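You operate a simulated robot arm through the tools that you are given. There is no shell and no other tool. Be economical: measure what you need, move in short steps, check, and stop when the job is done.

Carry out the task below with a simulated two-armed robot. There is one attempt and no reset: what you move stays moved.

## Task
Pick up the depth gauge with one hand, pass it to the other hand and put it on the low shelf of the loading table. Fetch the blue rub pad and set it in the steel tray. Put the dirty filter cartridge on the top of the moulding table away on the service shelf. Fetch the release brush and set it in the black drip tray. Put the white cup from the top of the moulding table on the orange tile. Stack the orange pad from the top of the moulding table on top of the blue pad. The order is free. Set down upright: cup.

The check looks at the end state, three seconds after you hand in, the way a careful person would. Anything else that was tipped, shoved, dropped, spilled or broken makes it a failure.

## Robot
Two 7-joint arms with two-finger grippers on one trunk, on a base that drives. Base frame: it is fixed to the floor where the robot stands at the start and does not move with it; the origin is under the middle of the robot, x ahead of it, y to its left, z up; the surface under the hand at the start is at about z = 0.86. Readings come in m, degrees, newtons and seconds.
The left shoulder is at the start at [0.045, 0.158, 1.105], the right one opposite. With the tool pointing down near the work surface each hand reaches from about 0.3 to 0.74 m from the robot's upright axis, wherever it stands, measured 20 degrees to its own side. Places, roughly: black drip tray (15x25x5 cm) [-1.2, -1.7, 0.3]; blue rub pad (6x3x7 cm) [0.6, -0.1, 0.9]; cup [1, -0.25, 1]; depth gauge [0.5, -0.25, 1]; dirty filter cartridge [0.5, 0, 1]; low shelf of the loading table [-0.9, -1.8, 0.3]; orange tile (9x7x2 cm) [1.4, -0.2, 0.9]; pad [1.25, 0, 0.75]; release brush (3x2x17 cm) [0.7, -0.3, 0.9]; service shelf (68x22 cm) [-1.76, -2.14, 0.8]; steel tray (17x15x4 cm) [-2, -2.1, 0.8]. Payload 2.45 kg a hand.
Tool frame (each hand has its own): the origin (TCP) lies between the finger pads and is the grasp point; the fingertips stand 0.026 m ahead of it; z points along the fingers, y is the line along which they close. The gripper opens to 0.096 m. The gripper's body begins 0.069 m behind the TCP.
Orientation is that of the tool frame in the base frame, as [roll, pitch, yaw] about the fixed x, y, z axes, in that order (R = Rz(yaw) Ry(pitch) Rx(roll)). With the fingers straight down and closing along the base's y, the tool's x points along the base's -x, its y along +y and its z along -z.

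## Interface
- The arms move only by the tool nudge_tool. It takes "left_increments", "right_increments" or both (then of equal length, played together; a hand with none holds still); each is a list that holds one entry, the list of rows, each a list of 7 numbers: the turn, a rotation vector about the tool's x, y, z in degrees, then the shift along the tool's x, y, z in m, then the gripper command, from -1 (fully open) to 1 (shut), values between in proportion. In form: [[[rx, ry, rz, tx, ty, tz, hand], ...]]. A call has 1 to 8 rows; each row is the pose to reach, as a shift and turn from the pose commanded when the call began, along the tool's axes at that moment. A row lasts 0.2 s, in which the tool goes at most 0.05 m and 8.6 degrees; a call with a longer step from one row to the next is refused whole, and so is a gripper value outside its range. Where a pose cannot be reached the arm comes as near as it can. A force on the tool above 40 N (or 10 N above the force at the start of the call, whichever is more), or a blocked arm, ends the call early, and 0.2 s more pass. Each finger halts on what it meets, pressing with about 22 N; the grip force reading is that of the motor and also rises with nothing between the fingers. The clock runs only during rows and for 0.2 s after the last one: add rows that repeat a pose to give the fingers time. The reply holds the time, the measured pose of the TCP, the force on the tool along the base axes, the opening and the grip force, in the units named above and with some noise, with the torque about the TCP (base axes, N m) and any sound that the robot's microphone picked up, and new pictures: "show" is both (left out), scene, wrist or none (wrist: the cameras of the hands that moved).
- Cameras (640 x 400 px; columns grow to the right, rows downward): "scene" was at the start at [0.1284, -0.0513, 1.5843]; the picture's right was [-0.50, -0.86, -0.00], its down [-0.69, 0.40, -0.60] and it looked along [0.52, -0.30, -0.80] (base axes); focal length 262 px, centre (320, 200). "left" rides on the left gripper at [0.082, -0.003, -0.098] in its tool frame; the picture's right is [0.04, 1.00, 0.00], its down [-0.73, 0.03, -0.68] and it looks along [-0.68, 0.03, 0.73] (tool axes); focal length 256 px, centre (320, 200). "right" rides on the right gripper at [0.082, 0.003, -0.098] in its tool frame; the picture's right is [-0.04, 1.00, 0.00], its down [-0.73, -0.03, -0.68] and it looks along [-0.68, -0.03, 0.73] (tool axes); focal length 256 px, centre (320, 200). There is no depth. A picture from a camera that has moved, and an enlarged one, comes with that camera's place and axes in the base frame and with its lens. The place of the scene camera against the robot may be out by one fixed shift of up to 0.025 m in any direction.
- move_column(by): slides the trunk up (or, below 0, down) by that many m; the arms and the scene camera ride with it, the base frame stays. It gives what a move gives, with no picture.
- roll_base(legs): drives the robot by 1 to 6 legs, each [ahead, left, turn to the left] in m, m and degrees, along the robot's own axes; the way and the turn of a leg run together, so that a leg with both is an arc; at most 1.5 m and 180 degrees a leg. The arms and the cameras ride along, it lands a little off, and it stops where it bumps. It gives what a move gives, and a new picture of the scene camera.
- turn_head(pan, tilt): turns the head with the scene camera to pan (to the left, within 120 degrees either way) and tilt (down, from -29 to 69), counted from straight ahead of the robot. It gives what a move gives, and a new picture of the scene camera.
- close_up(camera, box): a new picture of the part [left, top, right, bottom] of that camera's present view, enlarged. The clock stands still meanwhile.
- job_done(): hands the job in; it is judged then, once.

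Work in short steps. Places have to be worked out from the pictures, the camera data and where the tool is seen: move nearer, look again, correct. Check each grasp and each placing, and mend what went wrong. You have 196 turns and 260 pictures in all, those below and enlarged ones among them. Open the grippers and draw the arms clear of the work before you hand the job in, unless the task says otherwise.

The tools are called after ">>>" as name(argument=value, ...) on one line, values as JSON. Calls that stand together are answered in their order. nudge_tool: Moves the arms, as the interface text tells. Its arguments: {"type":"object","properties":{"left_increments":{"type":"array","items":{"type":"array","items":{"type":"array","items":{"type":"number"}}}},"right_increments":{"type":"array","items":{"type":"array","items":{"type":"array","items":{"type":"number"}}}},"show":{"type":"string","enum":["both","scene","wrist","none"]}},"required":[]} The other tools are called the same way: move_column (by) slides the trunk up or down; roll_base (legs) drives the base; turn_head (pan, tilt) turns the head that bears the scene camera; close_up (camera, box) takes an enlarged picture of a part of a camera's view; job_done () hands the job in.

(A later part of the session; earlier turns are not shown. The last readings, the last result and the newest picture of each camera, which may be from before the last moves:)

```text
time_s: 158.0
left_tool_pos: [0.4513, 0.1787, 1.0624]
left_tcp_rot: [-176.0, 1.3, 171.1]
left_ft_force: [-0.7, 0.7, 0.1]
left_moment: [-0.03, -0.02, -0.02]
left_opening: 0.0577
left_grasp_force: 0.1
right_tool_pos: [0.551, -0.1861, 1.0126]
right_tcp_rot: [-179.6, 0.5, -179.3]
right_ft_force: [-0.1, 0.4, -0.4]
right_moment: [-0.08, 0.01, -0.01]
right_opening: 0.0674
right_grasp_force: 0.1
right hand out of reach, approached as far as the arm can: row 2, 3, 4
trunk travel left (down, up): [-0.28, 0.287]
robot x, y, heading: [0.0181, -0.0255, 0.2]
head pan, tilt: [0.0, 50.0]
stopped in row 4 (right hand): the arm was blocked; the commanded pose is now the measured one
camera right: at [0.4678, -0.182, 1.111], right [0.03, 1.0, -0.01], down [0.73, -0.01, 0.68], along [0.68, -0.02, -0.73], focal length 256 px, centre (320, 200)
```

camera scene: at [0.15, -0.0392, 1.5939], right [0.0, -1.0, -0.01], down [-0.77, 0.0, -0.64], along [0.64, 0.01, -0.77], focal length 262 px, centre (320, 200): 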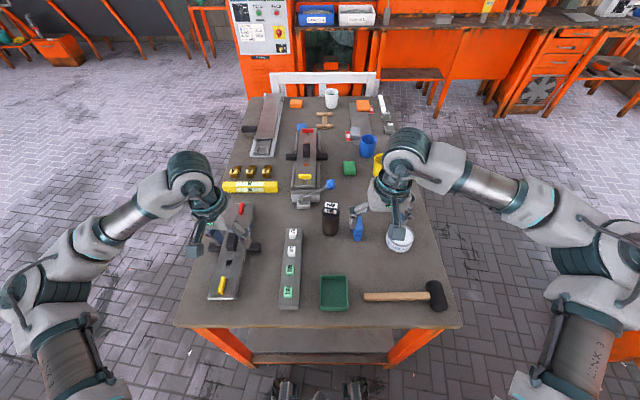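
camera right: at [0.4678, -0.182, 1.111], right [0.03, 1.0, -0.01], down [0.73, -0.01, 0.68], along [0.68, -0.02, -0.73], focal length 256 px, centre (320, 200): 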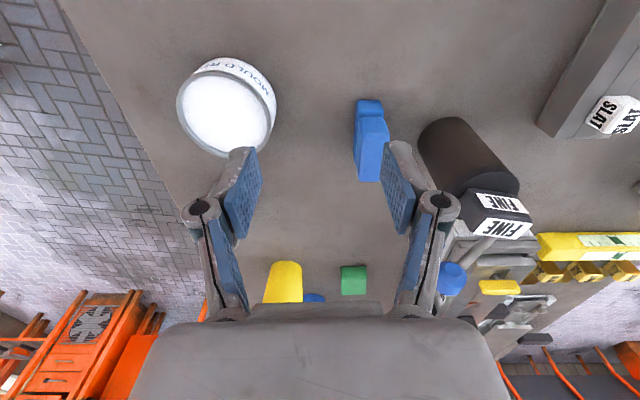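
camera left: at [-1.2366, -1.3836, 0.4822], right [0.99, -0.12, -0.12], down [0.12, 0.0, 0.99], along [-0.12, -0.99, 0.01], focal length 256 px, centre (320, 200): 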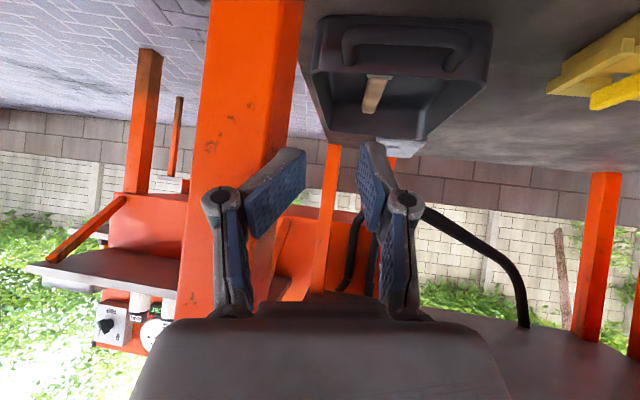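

The right arm is in an awkward elbow posture. I look at it.

>>> turn_head(pan=-35, tilt=50)

```text
time_s: 159.0
left_tool_pos: [0.4524, 0.2074, 1.0575]
left_tcp_rot: [-174.8, 1.3, 171.4]
left_ft_force: [0.9, 2.0, 0.0]
left_moment: [-0.08, 0.03, 0.03]
left_opening: 0.0576
left_grasp_force: 0.1
right_tool_pos: [0.5512, -0.1578, 1.0154]
right_tcp_rot: [-178.3, 0.5, -179.0]
right_ft_force: [-0.1, 2.0, 0.2]
right_moment: [-0.12, -0.05, -0.01]
right_opening: 0.0671
right_grasp_force: 0.1
trunk travel left (down, up): [-0.28, 0.287]
robot x, y, heading: [0.0159, -0.0183, 0.4]
head pan, tilt: [-35.0, 50.0]
camera scene: at [0.1412, -0.0537, 1.594], right [-0.57, -0.82, 0.01], down [-0.63, 0.43, -0.65], along [0.52, -0.38, -0.76], focal length 262 px, centre (320, 200)
```

scene: 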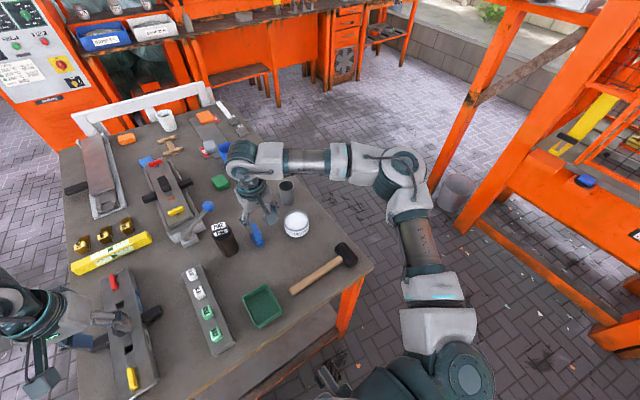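

Nothing visibly touches. I retry with small steps toward the pad.

>>> nudge_tool(right_increments=[[[0, 0, 0, -0.012, 0.005, 0, -0.4], [0, 0, 0, -0.024, 0.01, 0, -0.4], [0, 0, 0, -0.034, 0.014, 0.0, -0.4]]], show="wrist")

```text
time_s: 159.8
left_tool_pos: [0.4524, 0.1946, 1.0596]
left_tcp_rot: [-175.4, 1.3, 171.3]
left_ft_force: [0.1, 0.2, 0.7]
left_moment: [-0.08, 0.02, -0.01]
left_opening: 0.0578
left_grasp_force: 0.1
right_tool_pos: [0.5677, -0.1771, 1.0125]
right_tcp_rot: [-179.0, 0.3, -179.1]
right_ft_force: [-0.4, 1.1, -0.5]
right_moment: [-0.05, -0.04, -0.02]
right_opening: 0.0671
right_grasp_force: 0.0
right hand out of reach, approached as far as the arm can: row 1, 2, 3
trunk travel left (down, up): [-0.28, 0.287]
robot x, y, heading: [0.0171, -0.0155, 0.2]
head pan, tilt: [-35.0, 50.0]
camera right: at [0.4841, -0.173, 1.1104], right [0.02, 1.0, -0.02], down [0.73, -0.01, 0.69], along [0.68, -0.03, -0.73], focal length 256 px, centre (320, 200)
```

right: 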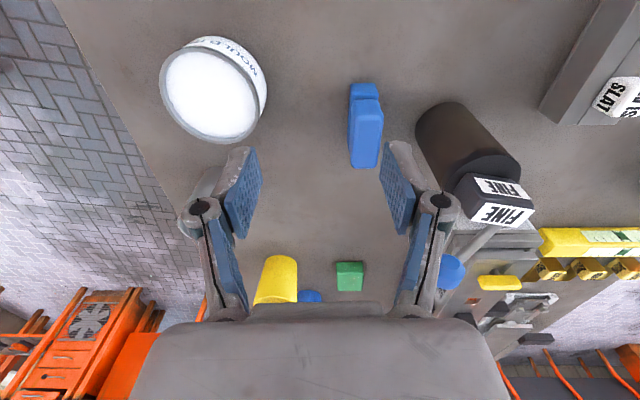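

The inward limit again; I pull the hand outward/up a bit and shift the base left 9 cm.

>>> nudge_tool(right_increments=[[[0, 0, 0, 0.0, -0.03, -0.03, -0.4], [0, 0, 0, -0.01, -0.06, -0.06, -0.4]]], show="none")

>>> roll_base(legs=[[0, 0.09, 0]])

>>> nudge_tool(right_increments=[[[0, 0, 0, -0.01, 0, 0.0, -0.4]]], show="wrist")

```text
time_s: 160.6
left_tool_pos: [0.4491, 0.1744, 1.0628]
left_tcp_rot: [-176.0, 1.5, 170.9]
left_ft_force: [0.5, 0.0, -0.8]
left_moment: [-0.05, 0.03, 0.01]
left_opening: 0.0578
left_grasp_force: 0.1
right_tool_pos: [0.5739, -0.258, 1.0726]
right_tcp_rot: [-179.6, 0.5, -179.4]
right_ft_force: [0.1, 0.6, 0.5]
right_moment: [-0.02, -0.03, -0.02]
right_opening: 0.0672
right_grasp_force: 0.0
trunk travel left (down, up): [-0.28, 0.287]
robot x, y, heading: [0.0125, -0.0321, 0.1]
head pan, tilt: [-35.0, 50.0]
stopped in row 2 (right hand): the arm was blocked; the commanded pose is now the measured one
```

```text
time_s: 161.7
left_tool_pos: [0.4487, 0.2364, 1.0674]
left_tcp_rot: [-177.1, 1.3, 170.6]
left_ft_force: [0.4, -0.2, 0.2]
left_moment: [0.08, 0.0, -0.01]
left_opening: 0.0577
left_grasp_force: 0.1
right_tool_pos: [0.5746, -0.1967, 1.0679]
right_tcp_rot: [179.2, 0.4, -179.6]
right_ft_force: [0.5, -1.4, 0.5]
right_moment: [0.16, 0.03, -0.02]
right_opening: 0.067
right_grasp_force: 0.1
trunk travel left (down, up): [-0.28, 0.287]
robot x, y, heading: [0.0139, 0.0502, 0.3]
head pan, tilt: [-35.0, 50.0]
camera scene: at [0.1416, -0.0171, 1.593], right [-0.57, -0.82, -0.01], down [-0.63, 0.44, -0.64], along [0.52, -0.36, -0.77], focal length 262 px, centre (320, 200)
```

scene: 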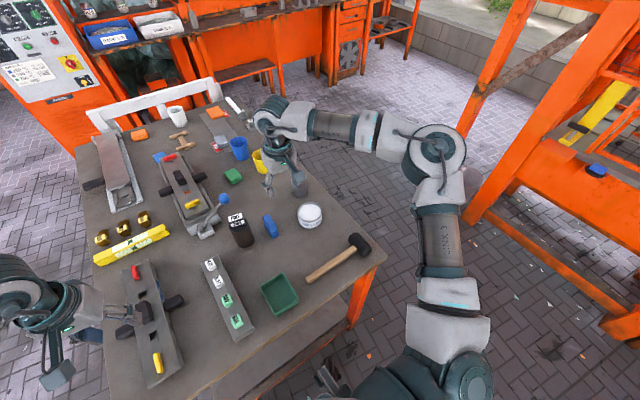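

```text
time_s: 162.1
left_tool_pos: [0.4446, 0.262, 1.0654]
left_tcp_rot: [-176.0, 1.7, 170.9]
left_ft_force: [-0.4, 0.9, -0.2]
left_moment: [-0.06, -0.01, 0.02]
left_opening: 0.0576
left_grasp_force: 0.1
right_tool_pos: [0.58, -0.1704, 1.0763]
right_tcp_rot: [-179.6, 0.8, -179.4]
right_ft_force: [1.1, 0.6, 0.4]
right_moment: [-0.09, -0.01, 0.02]
right_opening: 0.0671
right_grasp_force: 0.1
trunk travel left (down, up): [-0.28, 0.287]
robot x, y, heading: [0.0136, 0.0538, 0.2]
head pan, tilt: [-35.0, 50.0]
camera right: at [0.4971, -0.1669, 1.1743], right [0.03, 1.0, -0.01], down [0.73, -0.02, 0.69], along [0.69, -0.03, -0.73], focal length 256 px, centre (320, 200)
```

right: 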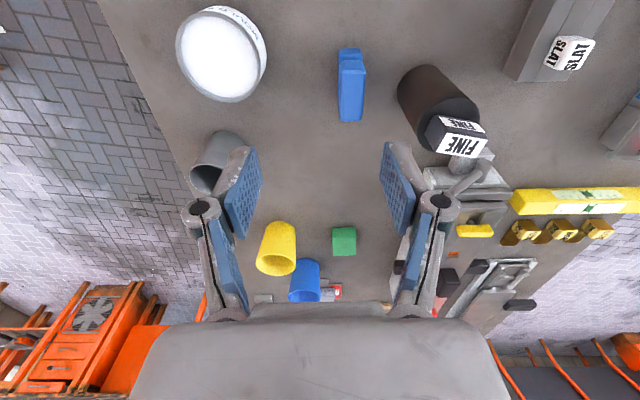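

Pad confirmed at (0.596,-0.14). I back the base 2 cm (in case it leans on the table) and move over the pad.

>>> roll_base(legs=[[-0.03, 0, 0]])

>>> nudge_tool(right_increments=[[[0, 0, 0, -0.02, 0.014, 0.02, -0.4], [0, 0, 0, -0.045, 0.028, 0.05, -0.4], [0, 0, 0, -0.045, 0.028, 0.07, -0.4]]], show="wrist")

```text
time_s: 163.0
left_tool_pos: [0.4195, 0.2535, 1.0651]
left_tcp_rot: [-176.2, 1.5, 170.8]
left_ft_force: [0.5, -0.5, -0.4]
left_moment: [-0.01, 0.0, -0.02]
left_opening: 0.0577
left_grasp_force: 0.1
right_tool_pos: [0.5533, -0.1778, 1.0723]
right_tcp_rot: [-179.9, 0.4, -179.5]
right_ft_force: [-0.4, 0.8, -1.1]
right_moment: [-0.05, 0.01, 0.03]
right_opening: 0.0671
right_grasp_force: 0.0
trunk travel left (down, up): [-0.28, 0.287]
robot x, y, heading: [-0.0151, 0.0559, 0.0]
head pan, tilt: [-35.0, 50.0]
camera scene: at [0.1173, -0.0054, 1.5926], right [-0.57, -0.82, 0.0], down [-0.63, 0.44, -0.63], along [0.52, -0.36, -0.77], focal length 262 px, centre (320, 200)
```

scene: 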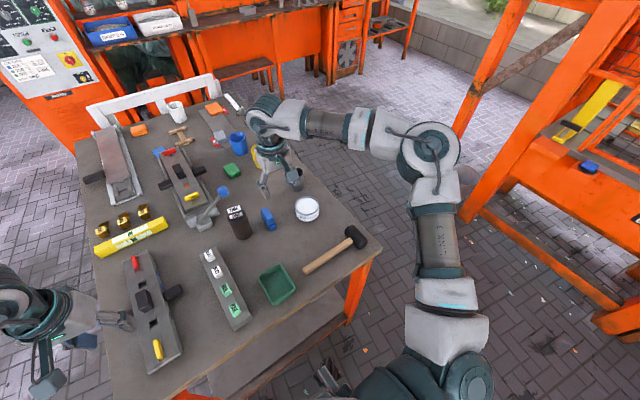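

```text
time_s: 163.8
left_tool_pos: [0.4093, 0.2511, 1.0705]
left_tcp_rot: [-176.5, 2.1, 170.7]
left_ft_force: [0.4, -0.7, 0.2]
left_moment: [-0.01, 0.01, 0.02]
left_opening: 0.0575
left_grasp_force: 0.1
right_tool_pos: [0.5765, -0.1623, 1.0079]
right_tcp_rot: [180.0, 1.1, -179.6]
right_ft_force: [-1.0, -0.4, 0.4]
right_moment: [0.03, -0.01, 0.0]
right_opening: 0.0673
right_grasp_force: 0.1
right hand out of reach, approached as far as the arm can: row 2, 3
trunk travel left (down, up): [-0.28, 0.287]
robot x, y, heading: [-0.0164, 0.0527, 0.0]
head pan, tilt: [-35.0, 50.0]
camera right: at [0.492, -0.1594, 1.1052], right [0.03, 1.0, 0.0], down [0.72, -0.02, 0.69], along [0.69, -0.02, -0.72], focal length 256 px, centre (320, 200)
```

right: 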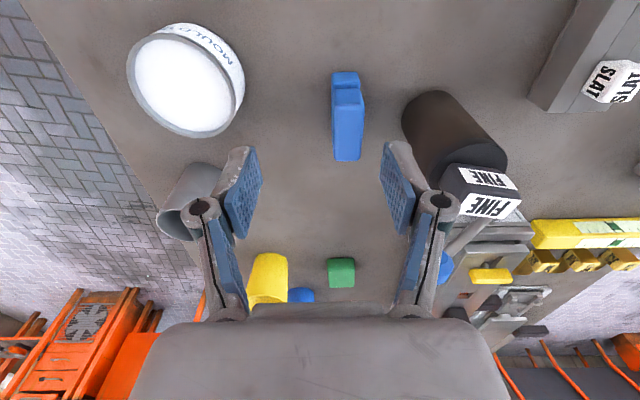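

Likely limited by height (wrist above shoulder). I lower a bit to z≈0.965, still above the pad, and align there.

>>> nudge_tool(right_increments=[[[0, 0, 0, 0, 0, 0.02, -0.4], [0, 0, 0, 0, 0, 0.04, -0.4], [0, 0, 0, -0.01, 0.012, 0.04, -0.4], [0, 0, 0, -0.02, 0.022, 0.04, -0.4]]], show="wrist")

```text
time_s: 164.8
left_tool_pos: [0.41, 0.2717, 1.0651]
left_tcp_rot: [-175.6, 2.1, 170.9]
left_ft_force: [0.2, 0.1, -0.2]
left_moment: [-0.06, 0.01, -0.01]
left_opening: 0.0576
left_grasp_force: 0.0
right_tool_pos: [0.5741, -0.138, 0.9718]
right_tcp_rot: [-179.1, 1.0, -179.3]
right_ft_force: [-1.3, 1.9, -0.1]
right_moment: [-0.08, 0.01, -0.02]
right_opening: 0.0671
right_grasp_force: 0.0
right hand out of reach, approached as far as the arm can: row 3, 4
trunk travel left (down, up): [-0.28, 0.287]
robot x, y, heading: [-0.0111, 0.0612, 0.2]
head pan, tilt: [-35.0, 50.0]
camera right: at [0.4904, -0.1333, 1.0701], right [0.03, 1.0, -0.01], down [0.72, -0.01, 0.69], along [0.69, -0.03, -0.72], focal length 256 px, centre (320, 200)
```

right: 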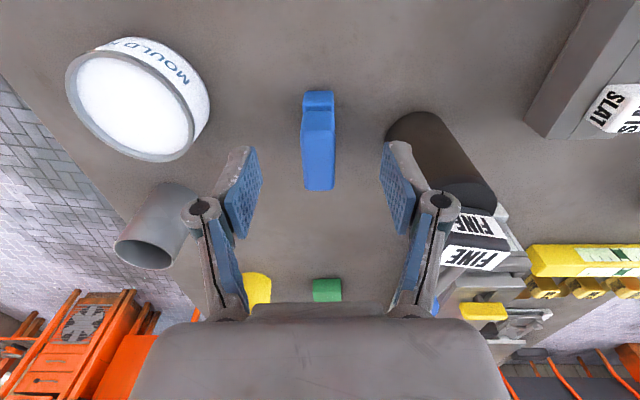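

The body seems to sway; I hold still a moment to see whether it settles.

>>> nudge_tool(right_increments=[[[0, 0, 0, 0, 0, 0, -0.4], [0, 0, 0, 0, 0, 0, -0.4], [0, 0, 0, 0, 0, 0, -0.4], [0, 0, 0, 0, 0, 0, -0.4]]], show="none")

>>> nudge_tool(right_increments=[[[0, 0, 0, 0, 0, 0, -0.4], [0, 0, 0, 0, 0, 0, -0.4], [0, 0, 0, 0, 0, 0, -0.4], [0, 0, 0, 0, 0, 0, -0.4]]], show="none")

```text
time_s: 165.8
left_tool_pos: [0.41, 0.2814, 1.0643]
left_tcp_rot: [-175.2, 2.1, 170.9]
left_ft_force: [-0.5, -0.1, 0.2]
left_moment: [-0.01, 0.0, -0.02]
left_opening: 0.0577
left_grasp_force: 0.0
right_tool_pos: [0.5759, -0.1309, 0.974]
right_tcp_rot: [-178.7, 1.0, -179.4]
right_ft_force: [-0.3, 0.9, -0.3]
right_moment: [-0.05, -0.03, 0.01]
right_opening: 0.0673
right_grasp_force: 0.1
trunk travel left (down, up): [-0.28, 0.287]
robot x, y, heading: [-0.0137, 0.0593, 0.2]
head pan, tilt: [-35.0, 50.0]
```

```text
time_s: 166.8
left_tool_pos: [0.4116, 0.2731, 1.0648]
left_tcp_rot: [-175.6, 2.1, 170.9]
left_ft_force: [-0.2, 0.4, -0.3]
left_moment: [-0.04, -0.01, 0.01]
left_opening: 0.0577
left_grasp_force: 0.2
right_tool_pos: [0.5755, -0.1375, 0.9719]
right_tcp_rot: [-179.1, 1.0, -179.4]
right_ft_force: [-0.3, -0.2, 0.3]
right_moment: [-0.06, -0.02, -0.01]
right_opening: 0.0672
right_grasp_force: 0.0
trunk travel left (down, up): [-0.28, 0.287]
robot x, y, heading: [-0.0099, 0.0554, 0.0]
head pan, tilt: [-35.0, 50.0]
```

It is a decaying sway from the sideways drive. Pad is now between the fingers in y; I wait a little more while lowering with a forward bias.

>>> nudge_tool(right_increments=[[[0, 0, 0, 0, 0, 0, -0.4], [0, 0, 0, 0, 0, 0, -0.4], [0, 0, 0, 0, 0, 0, -0.4], [0, 0, 0, -0.005, -0.003, 0.015, -0.4], [0, 0, 0, -0.01, -0.003, 0.03, -0.4]]], show="wrist")

```text
time_s: 168.0
left_tool_pos: [0.4109, 0.245, 1.0696]
left_tcp_rot: [-176.7, 2.0, 170.6]
left_ft_force: [-0.3, -0.3, 0.3]
left_moment: [-0.03, -0.01, -0.03]
left_opening: 0.0575
left_grasp_force: 0.1
right_tool_pos: [0.5778, -0.1725, 0.9407]
right_tcp_rot: [179.6, 1.3, -179.5]
right_ft_force: [1.7, 2.6, 7.2]
right_moment: [0.4, 0.03, -0.08]
right_opening: 0.0722
right_grasp_force: 3.8
right hand out of reach, approached as far as the arm can: row 4, 5
trunk travel left (down, up): [-0.28, 0.287]
robot x, y, heading: [-0.0139, 0.0506, 0.1]
head pan, tilt: [-35.0, 50.0]
camera right: at [0.4933, -0.1703, 1.0386], right [0.03, 1.0, 0.01], down [0.72, -0.03, 0.69], along [0.69, -0.02, -0.72], focal length 256 px, centre (320, 200)
```

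right: 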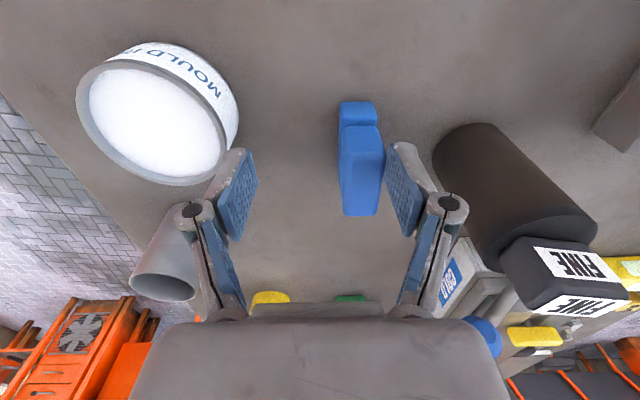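

A finger met something because of the sway. I raise at once.

>>> nudge_tool(right_increments=[[[0, 0, 0, 0.0, 0, -0.03, -0.4], [0, 0, 0, 0, 0, -0.07, -0.4], [0, 0, 0, 0.02, -0.01, -0.1, -0.4], [0, 0, 0, 0.04, -0.02, -0.12, -0.4]]], show="scene")

>>> close_up(camera="right", box=[0, 0, 640, 400])

```text
time_s: 169.0
left_tool_pos: [0.4108, 0.2504, 1.0693]
left_tcp_rot: [-176.4, 2.0, 170.8]
left_ft_force: [0.6, -0.3, 0.3]
left_moment: [0.06, 0.0, 0.0]
left_opening: 0.0575
left_grasp_force: 0.1
right_tool_pos: [0.5341, -0.1899, 1.0605]
right_tcp_rot: [-179.9, 0.9, -179.5]
right_ft_force: [-0.4, -0.8, -0.7]
right_moment: [0.03, 0.0, -0.03]
right_opening: 0.0668
right_grasp_force: 0.1
trunk travel left (down, up): [-0.28, 0.287]
robot x, y, heading: [-0.0148, 0.053, 0.2]
head pan, tilt: [-35.0, 50.0]
camera scene: at [0.1089, -0.0147, 1.5933], right [-0.57, -0.82, -0.01], down [-0.63, 0.44, -0.64], along [0.52, -0.36, -0.77], focal length 262 px, centre (320, 200)
```

scene: 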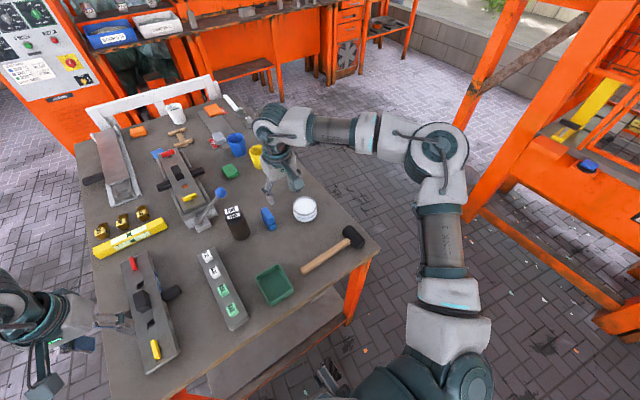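

```text
1.00 times, centred on (320, 200) of right (not enlarged: the box is as wide or as high as the picture)
camera zoom: at [0.451, -0.1856, 1.158], right [0.03, 1.0, 0.0], down [0.72, -0.02, 0.69], along [0.69, -0.02, -0.72], focal length 256 px, centre (320, 200)
```

zoom: 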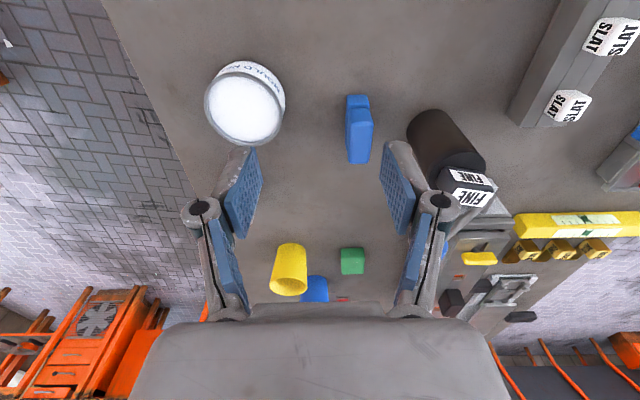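

Everything still stands. I wait and sample to see if the sway decays.

>>> nudge_tool(right_increments=[[[0, 0, 0, 0, 0, 0, -0.4], [0, 0, 0, 0, 0, 0, -0.4], [0, 0, 0, 0, 0, 0, -0.4], [0, 0, 0, 0, 0, 0, -0.4], [0, 0, 0, 0, 0, 0, -0.4], [0, 0, 0, 0, 0, 0, -0.4], [0, 0, 0, 0, 0, 0, -0.4], [0, 0, 0, 0, 0, 0, -0.4]]], show="none")

>>> nudge_tool(right_increments=[[[0, 0, 0, 0, 0, 0, -0.4], [0, 0, 0, 0, 0, 0, -0.4], [0, 0, 0, 0, 0, 0, -0.4], [0, 0, 0, 0, 0, 0, -0.4], [0, 0, 0, 0, 0, 0, -0.4], [0, 0, 0, 0, 0, 0, -0.4], [0, 0, 0, 0, 0, 0, -0.4], [0, 0, 0, 0, 0, 0, -0.4]]], show="none")

>>> nudge_tool(right_increments=[[[0, 0, 0, 0, 0, 0, -0.4], [0, 0, 0, 0, 0, 0, -0.4], [0, 0, 0, 0, 0, 0, -0.4], [0, 0, 0, 0, 0, 0, -0.4], [0, 0, 0, 0, 0, 0, -0.4], [0, 0, 0, 0, 0, 0, -0.4]]], show="none")

```text
time_s: 170.8
left_tool_pos: [0.4103, 0.2549, 1.0676]
left_tcp_rot: [-176.3, 2.0, 170.7]
left_ft_force: [0.7, -0.4, -0.9]
left_moment: [-0.01, -0.01, -0.01]
left_opening: 0.0575
left_grasp_force: 0.1
right_tool_pos: [0.5366, -0.185, 1.0603]
right_tcp_rot: [-179.7, 0.9, -179.4]
right_ft_force: [-0.3, 0.6, -0.2]
right_moment: [0.01, -0.03, -0.03]
right_opening: 0.067
right_grasp_force: 0.1
trunk travel left (down, up): [-0.28, 0.287]
robot x, y, heading: [-0.0124, 0.054, 0.3]
head pan, tilt: [-35.0, 50.0]
```

```text
time_s: 172.6
left_tool_pos: [0.4125, 0.2572, 1.0683]
left_tcp_rot: [-176.3, 1.9, 170.7]
left_ft_force: [-0.5, 0.2, 0.1]
left_moment: [-0.01, -0.02, 0.02]
left_opening: 0.0576
left_grasp_force: 0.0
right_tool_pos: [0.5361, -0.1808, 1.0615]
right_tcp_rot: [-179.8, 0.9, -179.5]
right_ft_force: [-0.5, 0.7, -0.7]
right_moment: [0.02, 0.01, 0.03]
right_opening: 0.067
right_grasp_force: 0.1
trunk travel left (down, up): [-0.28, 0.287]
robot x, y, heading: [-0.0149, 0.0517, 0.0]
head pan, tilt: [-35.0, 50.0]
```

```text
time_s: 174.0
left_tool_pos: [0.411, 0.2616, 1.0665]
left_tcp_rot: [-176.0, 1.9, 170.8]
left_ft_force: [-0.8, 1.0, -0.4]
left_moment: [-0.01, 0.05, 0.03]
left_opening: 0.0576
left_grasp_force: 0.1
right_tool_pos: [0.5357, -0.1796, 1.0619]
right_tcp_rot: [-179.5, 0.9, -179.5]
right_ft_force: [-0.2, -0.4, 0.6]
right_moment: [0.06, -0.04, 0.0]
right_opening: 0.0672
right_grasp_force: 0.1
trunk travel left (down, up): [-0.28, 0.287]
robot x, y, heading: [-0.015, 0.0529, -0.0]
head pan, tilt: [-35.0, 50.0]
```

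I'll use a 25° forward tilt to relieve the reach limit. Moving to a pre-grasp above the pad.

>>> nudge_tool(right_increments=[[[0, -6, 0, 0, 0.006, 0, -0.4], [0, -12, 0, -0.01, 0.012, 0, -0.4], [0, -18, 0, -0.025, 0.022, 0.02, -0.4], [0, -25, 0, -0.04, 0.032, 0.04, -0.4], [0, -25, 0, -0.048, 0.037, 0.06, -0.4], [0, -25, 0, -0.048, 0.037, 0.06, -0.4]]], show="wrist")

```text
time_s: 175.4
left_tool_pos: [0.4103, 0.259, 1.0677]
left_tcp_rot: [-176.1, 2.0, 170.8]
left_ft_force: [-0.6, 0.4, -0.3]
left_moment: [0.01, -0.04, 0.0]
left_opening: 0.0576
left_grasp_force: 0.1
right_tool_pos: [0.5853, -0.1415, 1.0018]
right_tcp_rot: [-179.5, 25.9, -179.3]
right_ft_force: [0.4, -0.2, -0.2]
right_moment: [0.0, 0.0, -0.01]
right_opening: 0.0673
right_grasp_force: 0.2
trunk travel left (down, up): [-0.28, 0.287]
robot x, y, heading: [-0.0108, 0.0554, 0.1]
head pan, tilt: [-35.0, 50.0]
camera right: at [0.4676, -0.139, 1.0549], right [0.03, 1.0, 0.01], down [0.36, -0.02, 0.93], along [0.93, -0.02, -0.36], focal length 256 px, centre (320, 200)
```

right: 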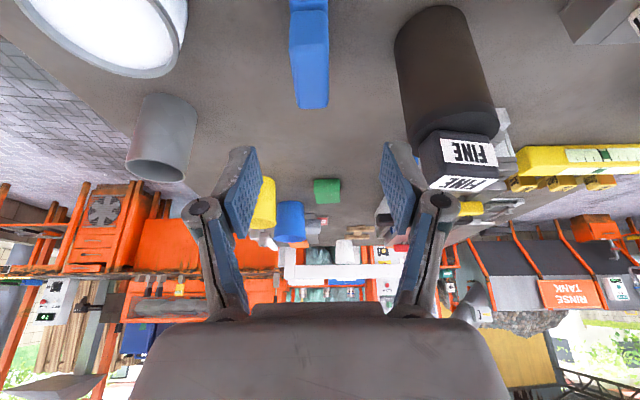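

In reach and stable now. Pad centre y≈-0.149; I descend onto it.

>>> nudge_tool(right_increments=[[[0, 0, 0, 0.012, -0.007, 0.03, -0.4], [0, 0, 0, 0.024, -0.007, 0.06, -0.4], [0, 0, 0, 0.036, -0.007, 0.0904, -0.4]]], show="wrist")

```text
time_s: 176.2
left_tool_pos: [0.4123, 0.2592, 1.0671]
left_tcp_rot: [-176.0, 1.9, 170.8]
left_ft_force: [1.0, -0.6, 0.0]
left_moment: [0.03, 0.02, -0.03]
left_opening: 0.0577
left_grasp_force: 0.1
right_tool_pos: [0.5913, -0.1503, 0.9048]
right_tcp_rot: [-179.6, 25.9, -179.2]
right_ft_force: [0.3, -0.1, 0.2]
right_moment: [-0.01, 0.0, -0.04]
right_opening: 0.0672
right_grasp_force: 0.0
trunk travel left (down, up): [-0.28, 0.287]
robot x, y, heading: [-0.0163, 0.0529, -0.0]
head pan, tilt: [-35.0, 50.0]
camera right: at [0.4752, -0.1462, 0.9579], right [0.03, 1.0, 0.01], down [0.36, -0.02, 0.93], along [0.93, -0.02, -0.36], focal length 256 px, centre (320, 200)
```

right: 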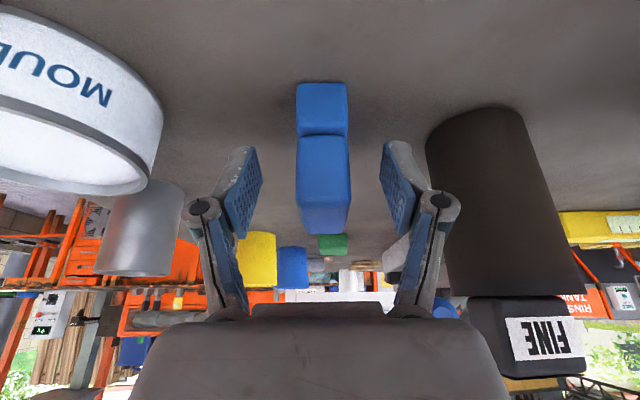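

Pad sits centred between the fingers. I close and lift.

>>> nudge_tool(right_increments=[[[0, 0, 0, 0, 0.0, 0.004, 0.2], [0, 0, 0, 0, 0.0, 0.004, 1], [0, 0, 0, 0, 0.0, 0.004, 1], [0, 0, 0, 0, 0.0, 0.004, 1], [0, 0, 0, -0.013, 0, -0.027, 1], [0, 0, 0, -0.035, 0, -0.072, 1], [0, 0, 0, -0.05, 0, -0.11, 1]]], show="wrist")

```text
time_s: 177.8
left_tool_pos: [0.4105, 0.2601, 1.0672]
left_tcp_rot: [-176.0, 2.0, 170.9]
left_ft_force: [0.2, 0.2, -0.1]
left_moment: [0.06, -0.03, -0.05]
left_opening: 0.0575
left_grasp_force: 0.0
right_tool_pos: [0.588, -0.1473, 1.0255]
right_tcp_rot: [-179.4, 25.9, -179.2]
right_ft_force: [-0.5, -0.4, -0.4]
right_moment: [0.01, 0.03, 0.0]
right_opening: 0.0234
right_grasp_force: 22.2
trunk travel left (down, up): [-0.28, 0.287]
robot x, y, heading: [-0.0143, 0.0517, 0.4]
head pan, tilt: [-35.0, 50.0]
camera right: at [0.4717, -0.1447, 1.0796], right [0.03, 1.0, 0.01], down [0.36, -0.02, 0.93], along [0.93, -0.02, -0.36], focal length 256 px, centre (320, 200)
```

right: 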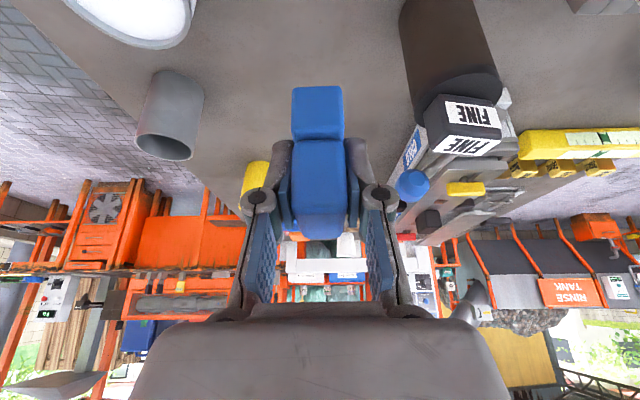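

Pad is held. I draw the right hand back and outward, then shift the base right 0.2 m for the left hand to reach the cartridge.

>>> nudge_tool(right_increments=[[[0, 0, 0, 0.01, -0.02, -0.03, 1], [0, 0, 0, 0.03, -0.05, -0.055, 1], [0, 0, 0, 0.05, -0.085, -0.08, 1], [0, 0, 0, 0.073, -0.125, -0.1, 1], [0, 0, 0, 0.095, -0.16, -0.12, 1], [0, 0, 0, 0.118, -0.2, -0.146, 1]]], show="none")

>>> roll_base(legs=[[0, -0.1, 0], [0, -0.1, 0]])

>>> nudge_tool(left_increments=[[[-1, -5, 2, 0, 0, 0, -1], [-2, -10, 4, -0.01, 0, 0, -1], [-3, -15, 6, -0.02, 0.0, 0, -1], [-4, -20, 8, -0.03, 0, 0, -1], [-4, -23, 9, -0.04, 0, 0, -1], [-4, -23, 9, -0.04, 0, 0, -1], [-4, -23, 9, -0.04, 0, 0, -1], [-4, -23, 9, -0.04, 0, 0, -1]]], show="wrist")

```text
refused: row 4 steps farther than a row can; nothing moved
```

```text
time_s: 179.7
left_tool_pos: [0.4129, 0.1039, 1.0616]
left_tcp_rot: [-174.5, 2.3, 171.0]
left_ft_force: [1.4, 1.5, 0.3]
left_moment: [-0.1, 0.1, -0.01]
left_opening: 0.0574
left_grasp_force: 0.0
right_tool_pos: [0.5956, -0.3191, 1.0358]
right_tcp_rot: [-179.4, 26.1, 179.2]
right_ft_force: [0.8, 0.4, -0.3]
right_moment: [-0.02, 0.07, 0.02]
right_opening: 0.0234
right_grasp_force: 22.1
trunk travel left (down, up): [-0.28, 0.287]
robot x, y, heading: [-0.0086, -0.1349, 0.3]
head pan, tilt: [-35.0, 50.0]
camera scene: at [0.1215, -0.1923, 1.5928], right [-0.57, -0.82, 0.0], down [-0.63, 0.44, -0.64], along [0.52, -0.36, -0.77], focal length 262 px, centre (320, 200)
```

scene: 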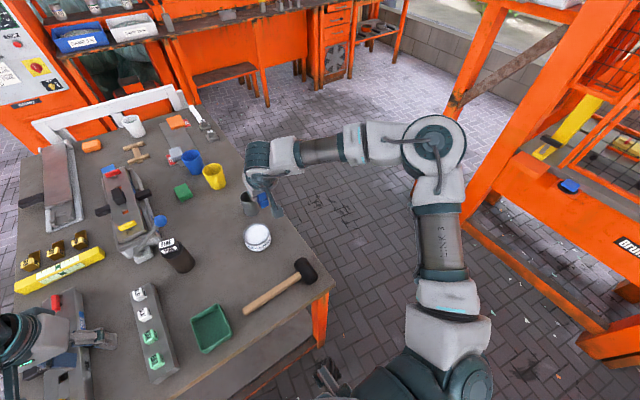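

```text
time_s: 181.5
left_tool_pos: [0.4438, 0.1091, 1.0665]
left_tcp_rot: [179.7, 26.5, 163.1]
left_ft_force: [0.4, 0.9, 1.3]
left_moment: [0.03, 0.02, 0.03]
left_opening: 0.0959
left_grasp_force: 0.1
right_tool_pos: [0.5888, -0.3261, 1.0438]
right_tcp_rot: [178.7, 26.6, 176.1]
right_ft_force: [0.4, -1.0, 0.8]
right_moment: [0.07, 0.04, 0.06]
right_opening: 0.0234
right_grasp_force: 22.0
trunk travel left (down, up): [-0.28, 0.287]
robot x, y, heading: [-0.0114, -0.1342, 0.3]
head pan, tilt: [-35.0, 50.0]
camera left: at [0.3314, 0.1383, 1.1194], right [0.25, 0.97, -0.01], down [0.35, -0.08, 0.94], along [0.9, -0.24, -0.35], focal length 256 px, centre (320, 200)
```

left: 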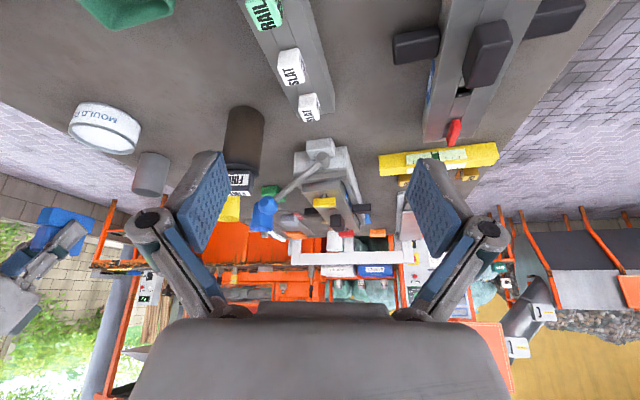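

Right hand remained over the table but clear. I now draw it back properly while the left goes to a pre-grasp before the cartridge (≈(0.618,-0.055)).

>>> nudge_tool(right_increments=[[[0, 0, 0, 0.02, -0.01, -0.022, 1], [0, 0, 0, 0.04, -0.02, -0.044, 1], [0, 0, 0, 0.06, -0.03, -0.066, 1], [0, 0, 0, 0.08, -0.04, -0.088, 1], [0, 0, 0, 0.1, -0.05, -0.11, 1], [0, 0, 0, 0.12, -0.06, -0.13, 1]]], left_increments=[[[0, 0, 0, -0.0215, -0.0178, 0.0158, -0.7], [0, 0, 0, -0.043, -0.0355, 0.0315, -0.7], [0, 0, 0, -0.0645, -0.053, 0.0473, -0.7], [0, 0, 0, -0.086, -0.071, 0.063, -0.7], [0, 0, 0, -0.1075, -0.0888, 0.0788, -0.7], [0, 0, 0, -0.129, -0.1065, 0.0946, -0.7]]], show="wrist")

```text
time_s: 183.1
left_tool_pos: [0.5612, -0.112, 1.0439]
left_tcp_rot: [176.4, 25.7, 161.2]
left_ft_force: [-0.6, -3.0, 0.8]
left_moment: [0.3, -0.04, 0.13]
left_opening: 0.0816
left_grasp_force: 0.0
right_tool_pos: [0.4163, -0.4371, 1.0922]
right_tcp_rot: [177.4, 26.5, 177.3]
right_ft_force: [-0.7, -1.9, -0.6]
right_moment: [0.17, -0.05, 0.05]
right_opening: 0.0237
right_grasp_force: 21.9
trunk travel left (down, up): [-0.28, 0.287]
robot x, y, heading: [-0.0087, -0.1436, 0.3]
head pan, tilt: [-35.0, 50.0]
stopped in row 6 (left hand): the arm was blocked; the commanded pose is now the measured one
camera right: at [0.2993, -0.4326, 1.1442], right [0.06, 1.0, 0.06], down [0.35, -0.08, 0.93], along [0.93, -0.04, -0.35], focal length 256 px, centre (320, 200)
camera left: at [0.4489, -0.0844, 1.0979], right [0.26, 0.96, 0.04], down [0.34, -0.13, 0.93], along [0.9, -0.23, -0.36], focal length 256 px, centre (320, 200)
```

right: 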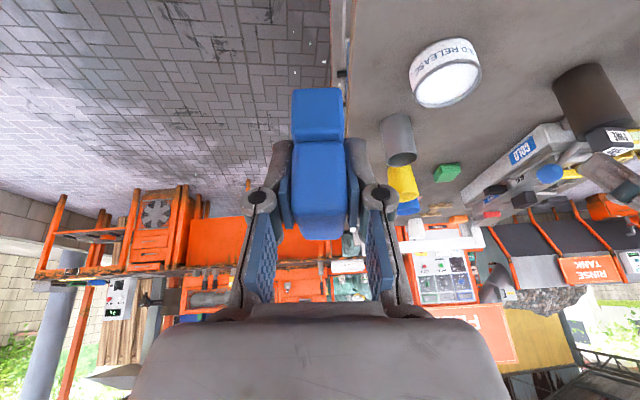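
left: 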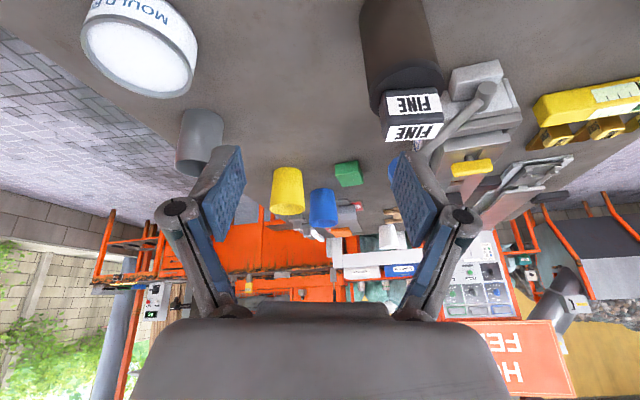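

Fast sideways moves make the body roll; I wait for it to settle.

>>> nudge_tool(left_increments=[[[0, 0, 0, 0, 0, 0, -0.7], [0, 0, 0, 0, 0, 0, -0.7], [0, 0, 0, 0, 0, 0, -0.7], [0, 0, 0, 0, 0, 0, -0.7], [0, 0, 0, 0, 0, 0, -0.7], [0, 0, 0, 0, 0, 0, -0.7], [0, 0, 0, 0, 0, 0, -0.7], [0, 0, 0, 0, 0, 0, -0.7]]], show="none")

>>> nudge_tool(left_increments=[[[0, 0, 0, 0, 0, 0, -0.7], [0, 0, 0, 0, 0, 0, -0.7], [0, 0, 0, 0, 0, 0, -0.7], [0, 0, 0, 0, 0, 0, -0.7], [0, 0, 0, 0, 0, 0, -0.7], [0, 0, 0, 0, 0, 0, -0.7], [0, 0, 0, 0, 0, 0, -0.7], [0, 0, 0, 0, 0, 0, -0.7]]], show="none")

>>> nudge_tool(left_increments=[[[0, 0, 0, 0, 0, 0, -0.7], [0, 0, 0, 0, 0, 0, -0.7], [0, 0, 0, 0, 0, 0, -0.7], [0, 0, 0, 0, 0, 0, -0.7], [0, 0, 0, 0, 0, 0, -0.7], [0, 0, 0, 0, 0, 0, -0.7], [0, 0, 0, 0, 0, 0, -0.7], [0, 0, 0, 0, 0, 0, -0.7]]], show="scene")

```text
time_s: 185.1
left_tool_pos: [0.5576, -0.0425, 1.0433]
left_tcp_rot: [180.0, 26.9, 163.1]
left_ft_force: [0.3, 2.5, 0.9]
left_moment: [-0.13, 0.03, -0.08]
left_opening: 0.0813
left_grasp_force: 0.1
right_tool_pos: [0.4115, -0.3653, 1.1089]
right_tcp_rot: [-178.2, 26.8, 179.7]
right_ft_force: [-1.2, 1.6, -0.5]
right_moment: [-0.05, 0.02, -0.03]
right_opening: 0.0236
right_grasp_force: 21.9
trunk travel left (down, up): [-0.28, 0.287]
robot x, y, heading: [-0.0135, -0.1444, 0.5]
head pan, tilt: [-35.0, 50.0]
stopped in row 8 (left hand): the arm was blocked; the commanded pose is now the measured one
```

```text
time_s: 187.1
left_tool_pos: [0.5549, -0.029, 1.0426]
left_tcp_rot: [-179.6, 27.1, 163.5]
left_ft_force: [-0.3, 0.0, -0.9]
left_moment: [-0.02, 0.01, 0.01]
left_opening: 0.0816
left_grasp_force: 0.1
right_tool_pos: [0.4095, -0.3529, 1.1122]
right_tcp_rot: [-177.9, 27.0, -179.9]
right_ft_force: [-0.4, 0.6, -0.8]
right_moment: [-0.02, -0.03, 0.02]
right_opening: 0.0238
right_grasp_force: 22.1
trunk travel left (down, up): [-0.28, 0.287]
robot x, y, heading: [-0.0088, -0.1384, 0.5]
head pan, tilt: [-35.0, 50.0]
stopped in row 8 (left hand): the arm was blocked; the commanded pose is now the measured one
```

```text
time_s: 188.9
left_tool_pos: [0.5554, -0.0379, 1.0435]
left_tcp_rot: [179.9, 27.1, 163.2]
left_ft_force: [-0.1, 0.6, -0.3]
left_moment: [-0.07, 0.04, 0.0]
left_opening: 0.0815
left_grasp_force: 0.1
right_tool_pos: [0.4107, -0.3628, 1.1107]
right_tcp_rot: [-178.6, 27.0, 179.8]
right_ft_force: [-0.6, 0.6, -0.9]
right_moment: [0.02, -0.01, 0.01]
right_opening: 0.0236
right_grasp_force: 22.4
trunk travel left (down, up): [-0.28, 0.287]
robot x, y, heading: [-0.0111, -0.1398, 0.3]
head pan, tilt: [-35.0, 50.0]
camera scene: at [0.1158, -0.1646, 1.5941], right [-0.57, -0.82, 0.02], down [-0.63, 0.42, -0.65], along [0.53, -0.38, -0.76], focal length 262 px, centre (320, 200)
```

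scene: 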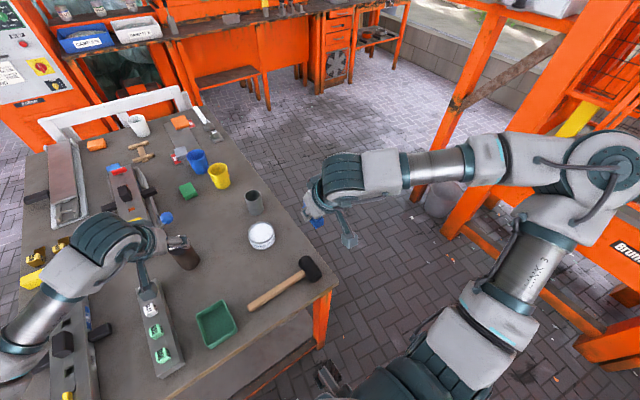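

Still rocking slowly; I wait longer.

>>> nudge_tool(left_increments=[[[0, 0, 0, 0, 0, 0, -0.7], [0, 0, 0, 0, 0, 0, -0.7], [0, 0, 0, 0, 0, 0, -0.7], [0, 0, 0, 0, 0, 0, -0.7], [0, 0, 0, 0, 0, 0, -0.7], [0, 0, 0, 0, 0, 0, -0.7], [0, 0, 0, 0, 0, 0, -0.7], [0, 0, 0, 0, 0, 0, -0.7]]], show="none")

>>> nudge_tool(left_increments=[[[0, 0, 0, 0, 0, 0, -0.7], [0, 0, 0, 0, 0, 0, -0.7], [0, 0, 0, 0, 0, 0, -0.7], [0, 0, 0, 0, 0, 0, -0.7], [0, 0, 0, 0, 0, 0, -0.7], [0, 0, 0, 0, 0, 0, -0.7], [0, 0, 0, 0, 0, 0, -0.7], [0, 0, 0, 0, 0, 0, -0.7]]], show="none")

>>> nudge_tool(left_increments=[[[0, 0, 0, 0, 0, 0, -0.7], [0, 0, 0, 0, 0, 0, -0.7], [0, 0, 0, 0, 0, 0, -0.7], [0, 0, 0, 0, 0, 0, -0.7], [0, 0, 0, 0, 0, 0, -0.7], [0, 0, 0, 0, 0, 0, -0.7], [0, 0, 0, 0, 0, 0, -0.7], [0, 0, 0, 0, 0, 0, -0.7]]], show="wrist")

```text
time_s: 190.7
left_tool_pos: [0.5546, -0.0507, 1.044]
left_tcp_rot: [179.3, 26.8, 162.9]
left_ft_force: [1.2, -0.3, 0.5]
left_moment: [0.0, -0.01, 0.03]
left_opening: 0.0817
left_grasp_force: 0.1
right_tool_pos: [0.4114, -0.374, 1.1079]
right_tcp_rot: [-179.1, 27.1, 179.5]
right_ft_force: [-0.5, 1.3, -0.8]
right_moment: [-0.01, -0.01, -0.03]
right_opening: 0.0235
right_grasp_force: 21.7
trunk travel left (down, up): [-0.28, 0.287]
robot x, y, heading: [-0.0106, -0.142, 0.2]
head pan, tilt: [-35.0, 50.0]
```

```text
time_s: 192.5
left_tool_pos: [0.5555, -0.0597, 1.0449]
left_tcp_rot: [179.0, 26.8, 162.7]
left_ft_force: [-0.5, -0.5, -0.7]
left_moment: [0.04, -0.03, 0.01]
left_opening: 0.0817
left_grasp_force: 0.0
right_tool_pos: [0.4098, -0.3839, 1.1061]
right_tcp_rot: [-179.6, 26.9, 179.2]
right_ft_force: [0.8, -0.5, 0.2]
right_moment: [0.01, 0.02, 0.04]
right_opening: 0.0233
right_grasp_force: 21.4
trunk travel left (down, up): [-0.28, 0.287]
robot x, y, heading: [-0.0086, -0.1441, 0.3]
head pan, tilt: [-35.0, 50.0]
```

```text
time_s: 194.3
left_tool_pos: [0.5551, -0.0675, 1.0465]
left_tcp_rot: [178.6, 26.8, 162.6]
left_ft_force: [-0.5, -1.5, 0.4]
left_moment: [0.08, -0.04, 0.05]
left_opening: 0.0819
left_grasp_force: 0.0
right_tool_pos: [0.41, -0.3914, 1.104]
right_tcp_rot: [180.0, 26.9, 178.9]
right_ft_force: [-0.1, 0.2, -1.2]
right_moment: [0.07, -0.03, 0.02]
right_opening: 0.0237
right_grasp_force: 22.0
trunk travel left (down, up): [-0.28, 0.287]
robot x, y, heading: [-0.0084, -0.143, 0.1]
head pan, tilt: [-35.0, 50.0]
camera left: at [0.4425, -0.0386, 1.0978], right [0.26, 0.97, 0.0], down [0.34, -0.09, 0.94], along [0.91, -0.24, -0.35], focal length 256 px, centre (320, 200)
```

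left: 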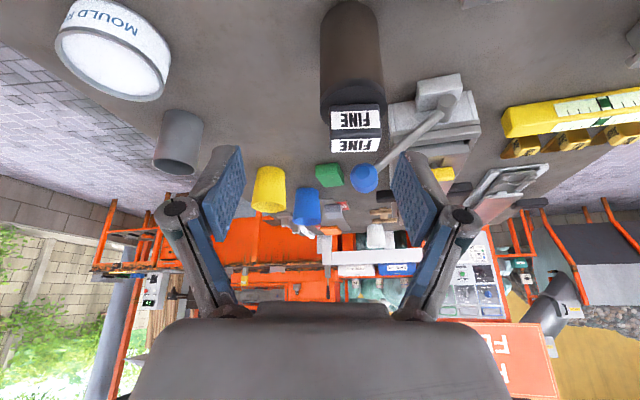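

Settled now. I centre sideways 3 cm, slowly, and descend most of the way to check.

>>> nudge_tool(left_increments=[[[0, 0, 0, 0, 0.01, 0, -0.8], [0, 0, 0, 0, 0.02, 0, -0.8], [0, 0, 0, 0, 0.03, 0.01, -0.8], [0, 0, 0, 0, 0.03, 0.025, -0.8], [0, 0, 0, 0, 0.03, 0.04, -0.8], [0, 0, 0, 0, 0.03, 0.04, -0.8]]], show="wrist")

```text
time_s: 195.9
left_tool_pos: [0.5771, -0.006, 1.0099]
left_tcp_rot: [-180.0, 27.3, 163.5]
left_ft_force: [0.0, 1.2, 0.1]
left_moment: [-0.01, 0.0, -0.04]
left_opening: 0.0862
left_grasp_force: 0.0
right_tool_pos: [0.4068, -0.3553, 1.1119]
right_tcp_rot: [-178.2, 27.1, -180.0]
right_ft_force: [0.8, 0.9, -1.0]
right_moment: [0.02, 0.02, 0.02]
right_opening: 0.0234
right_grasp_force: 21.9
trunk travel left (down, up): [-0.28, 0.287]
robot x, y, heading: [-0.0095, -0.1346, 0.2]
head pan, tilt: [-35.0, 50.0]
stopped in row 6 (left hand): the arm was blocked; the commanded pose is now the measured one
camera left: at [0.4647, 0.0226, 1.0607], right [0.25, 0.97, -0.02], down [0.34, -0.07, 0.94], along [0.91, -0.24, -0.34], focal length 256 px, centre (320, 200)
```

left: 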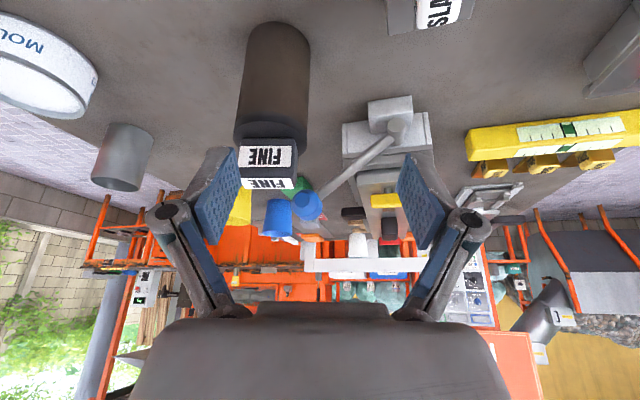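

I suspect an arm is touching something. I look at the left arm and elbow.

>>> turn_head(pan=30, tilt=55)

>>> turn_head(pan=-60, tilt=60)

```text
time_s: 197.2
left_tool_pos: [0.5778, -0.0155, 1.0123]
left_tcp_rot: [179.4, 27.1, 163.2]
left_ft_force: [0.1, 0.4, -0.6]
left_moment: [-0.06, 0.01, -0.03]
left_opening: 0.0864
left_grasp_force: 0.1
right_tool_pos: [0.4063, -0.3648, 1.1105]
right_tcp_rot: [-178.7, 27.3, 179.8]
right_ft_force: [0.5, 0.2, -1.2]
right_moment: [-0.01, 0.0, 0.0]
right_opening: 0.0233
right_grasp_force: 22.7
trunk travel left (down, up): [-0.28, 0.287]
robot x, y, heading: [-0.0082, -0.134, 0.4]
head pan, tilt: [30.0, 55.0]
camera scene: at [0.1147, -0.1205, 1.5874], right [0.5, -0.86, -0.01], down [-0.71, -0.41, -0.57], along [0.49, 0.3, -0.82], focal length 262 px, centre (320, 200)
```

scene: 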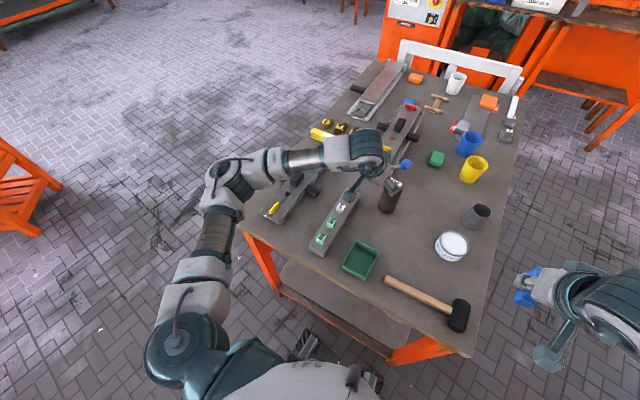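

```text
time_s: 198.9
left_tool_pos: [0.5782, -0.0264, 1.0124]
left_tcp_rot: [178.9, 26.9, 162.9]
left_ft_force: [0.0, -0.4, -0.3]
left_moment: [0.04, -0.03, 0.0]
left_opening: 0.0864
left_grasp_force: 0.0
right_tool_pos: [0.406, -0.3752, 1.1083]
right_tcp_rot: [-179.2, 27.2, 179.3]
right_ft_force: [-0.3, 0.6, -1.3]
right_moment: [0.0, -0.01, 0.0]
right_opening: 0.0237
right_grasp_force: 22.4
trunk travel left (down, up): [-0.28, 0.287]
robot x, y, heading: [-0.0082, -0.1378, 0.2]
head pan, tilt: [-60.0, 60.0]
camera scene: at [0.0859, -0.2223, 1.5803], right [-0.86, -0.5, 0.0], down [-0.44, 0.75, -0.49], along [0.25, -0.42, -0.87], focal length 262 px, centre (320, 200)
```

scene: 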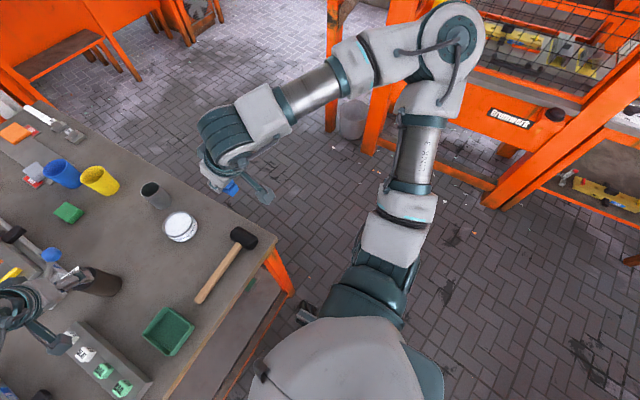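

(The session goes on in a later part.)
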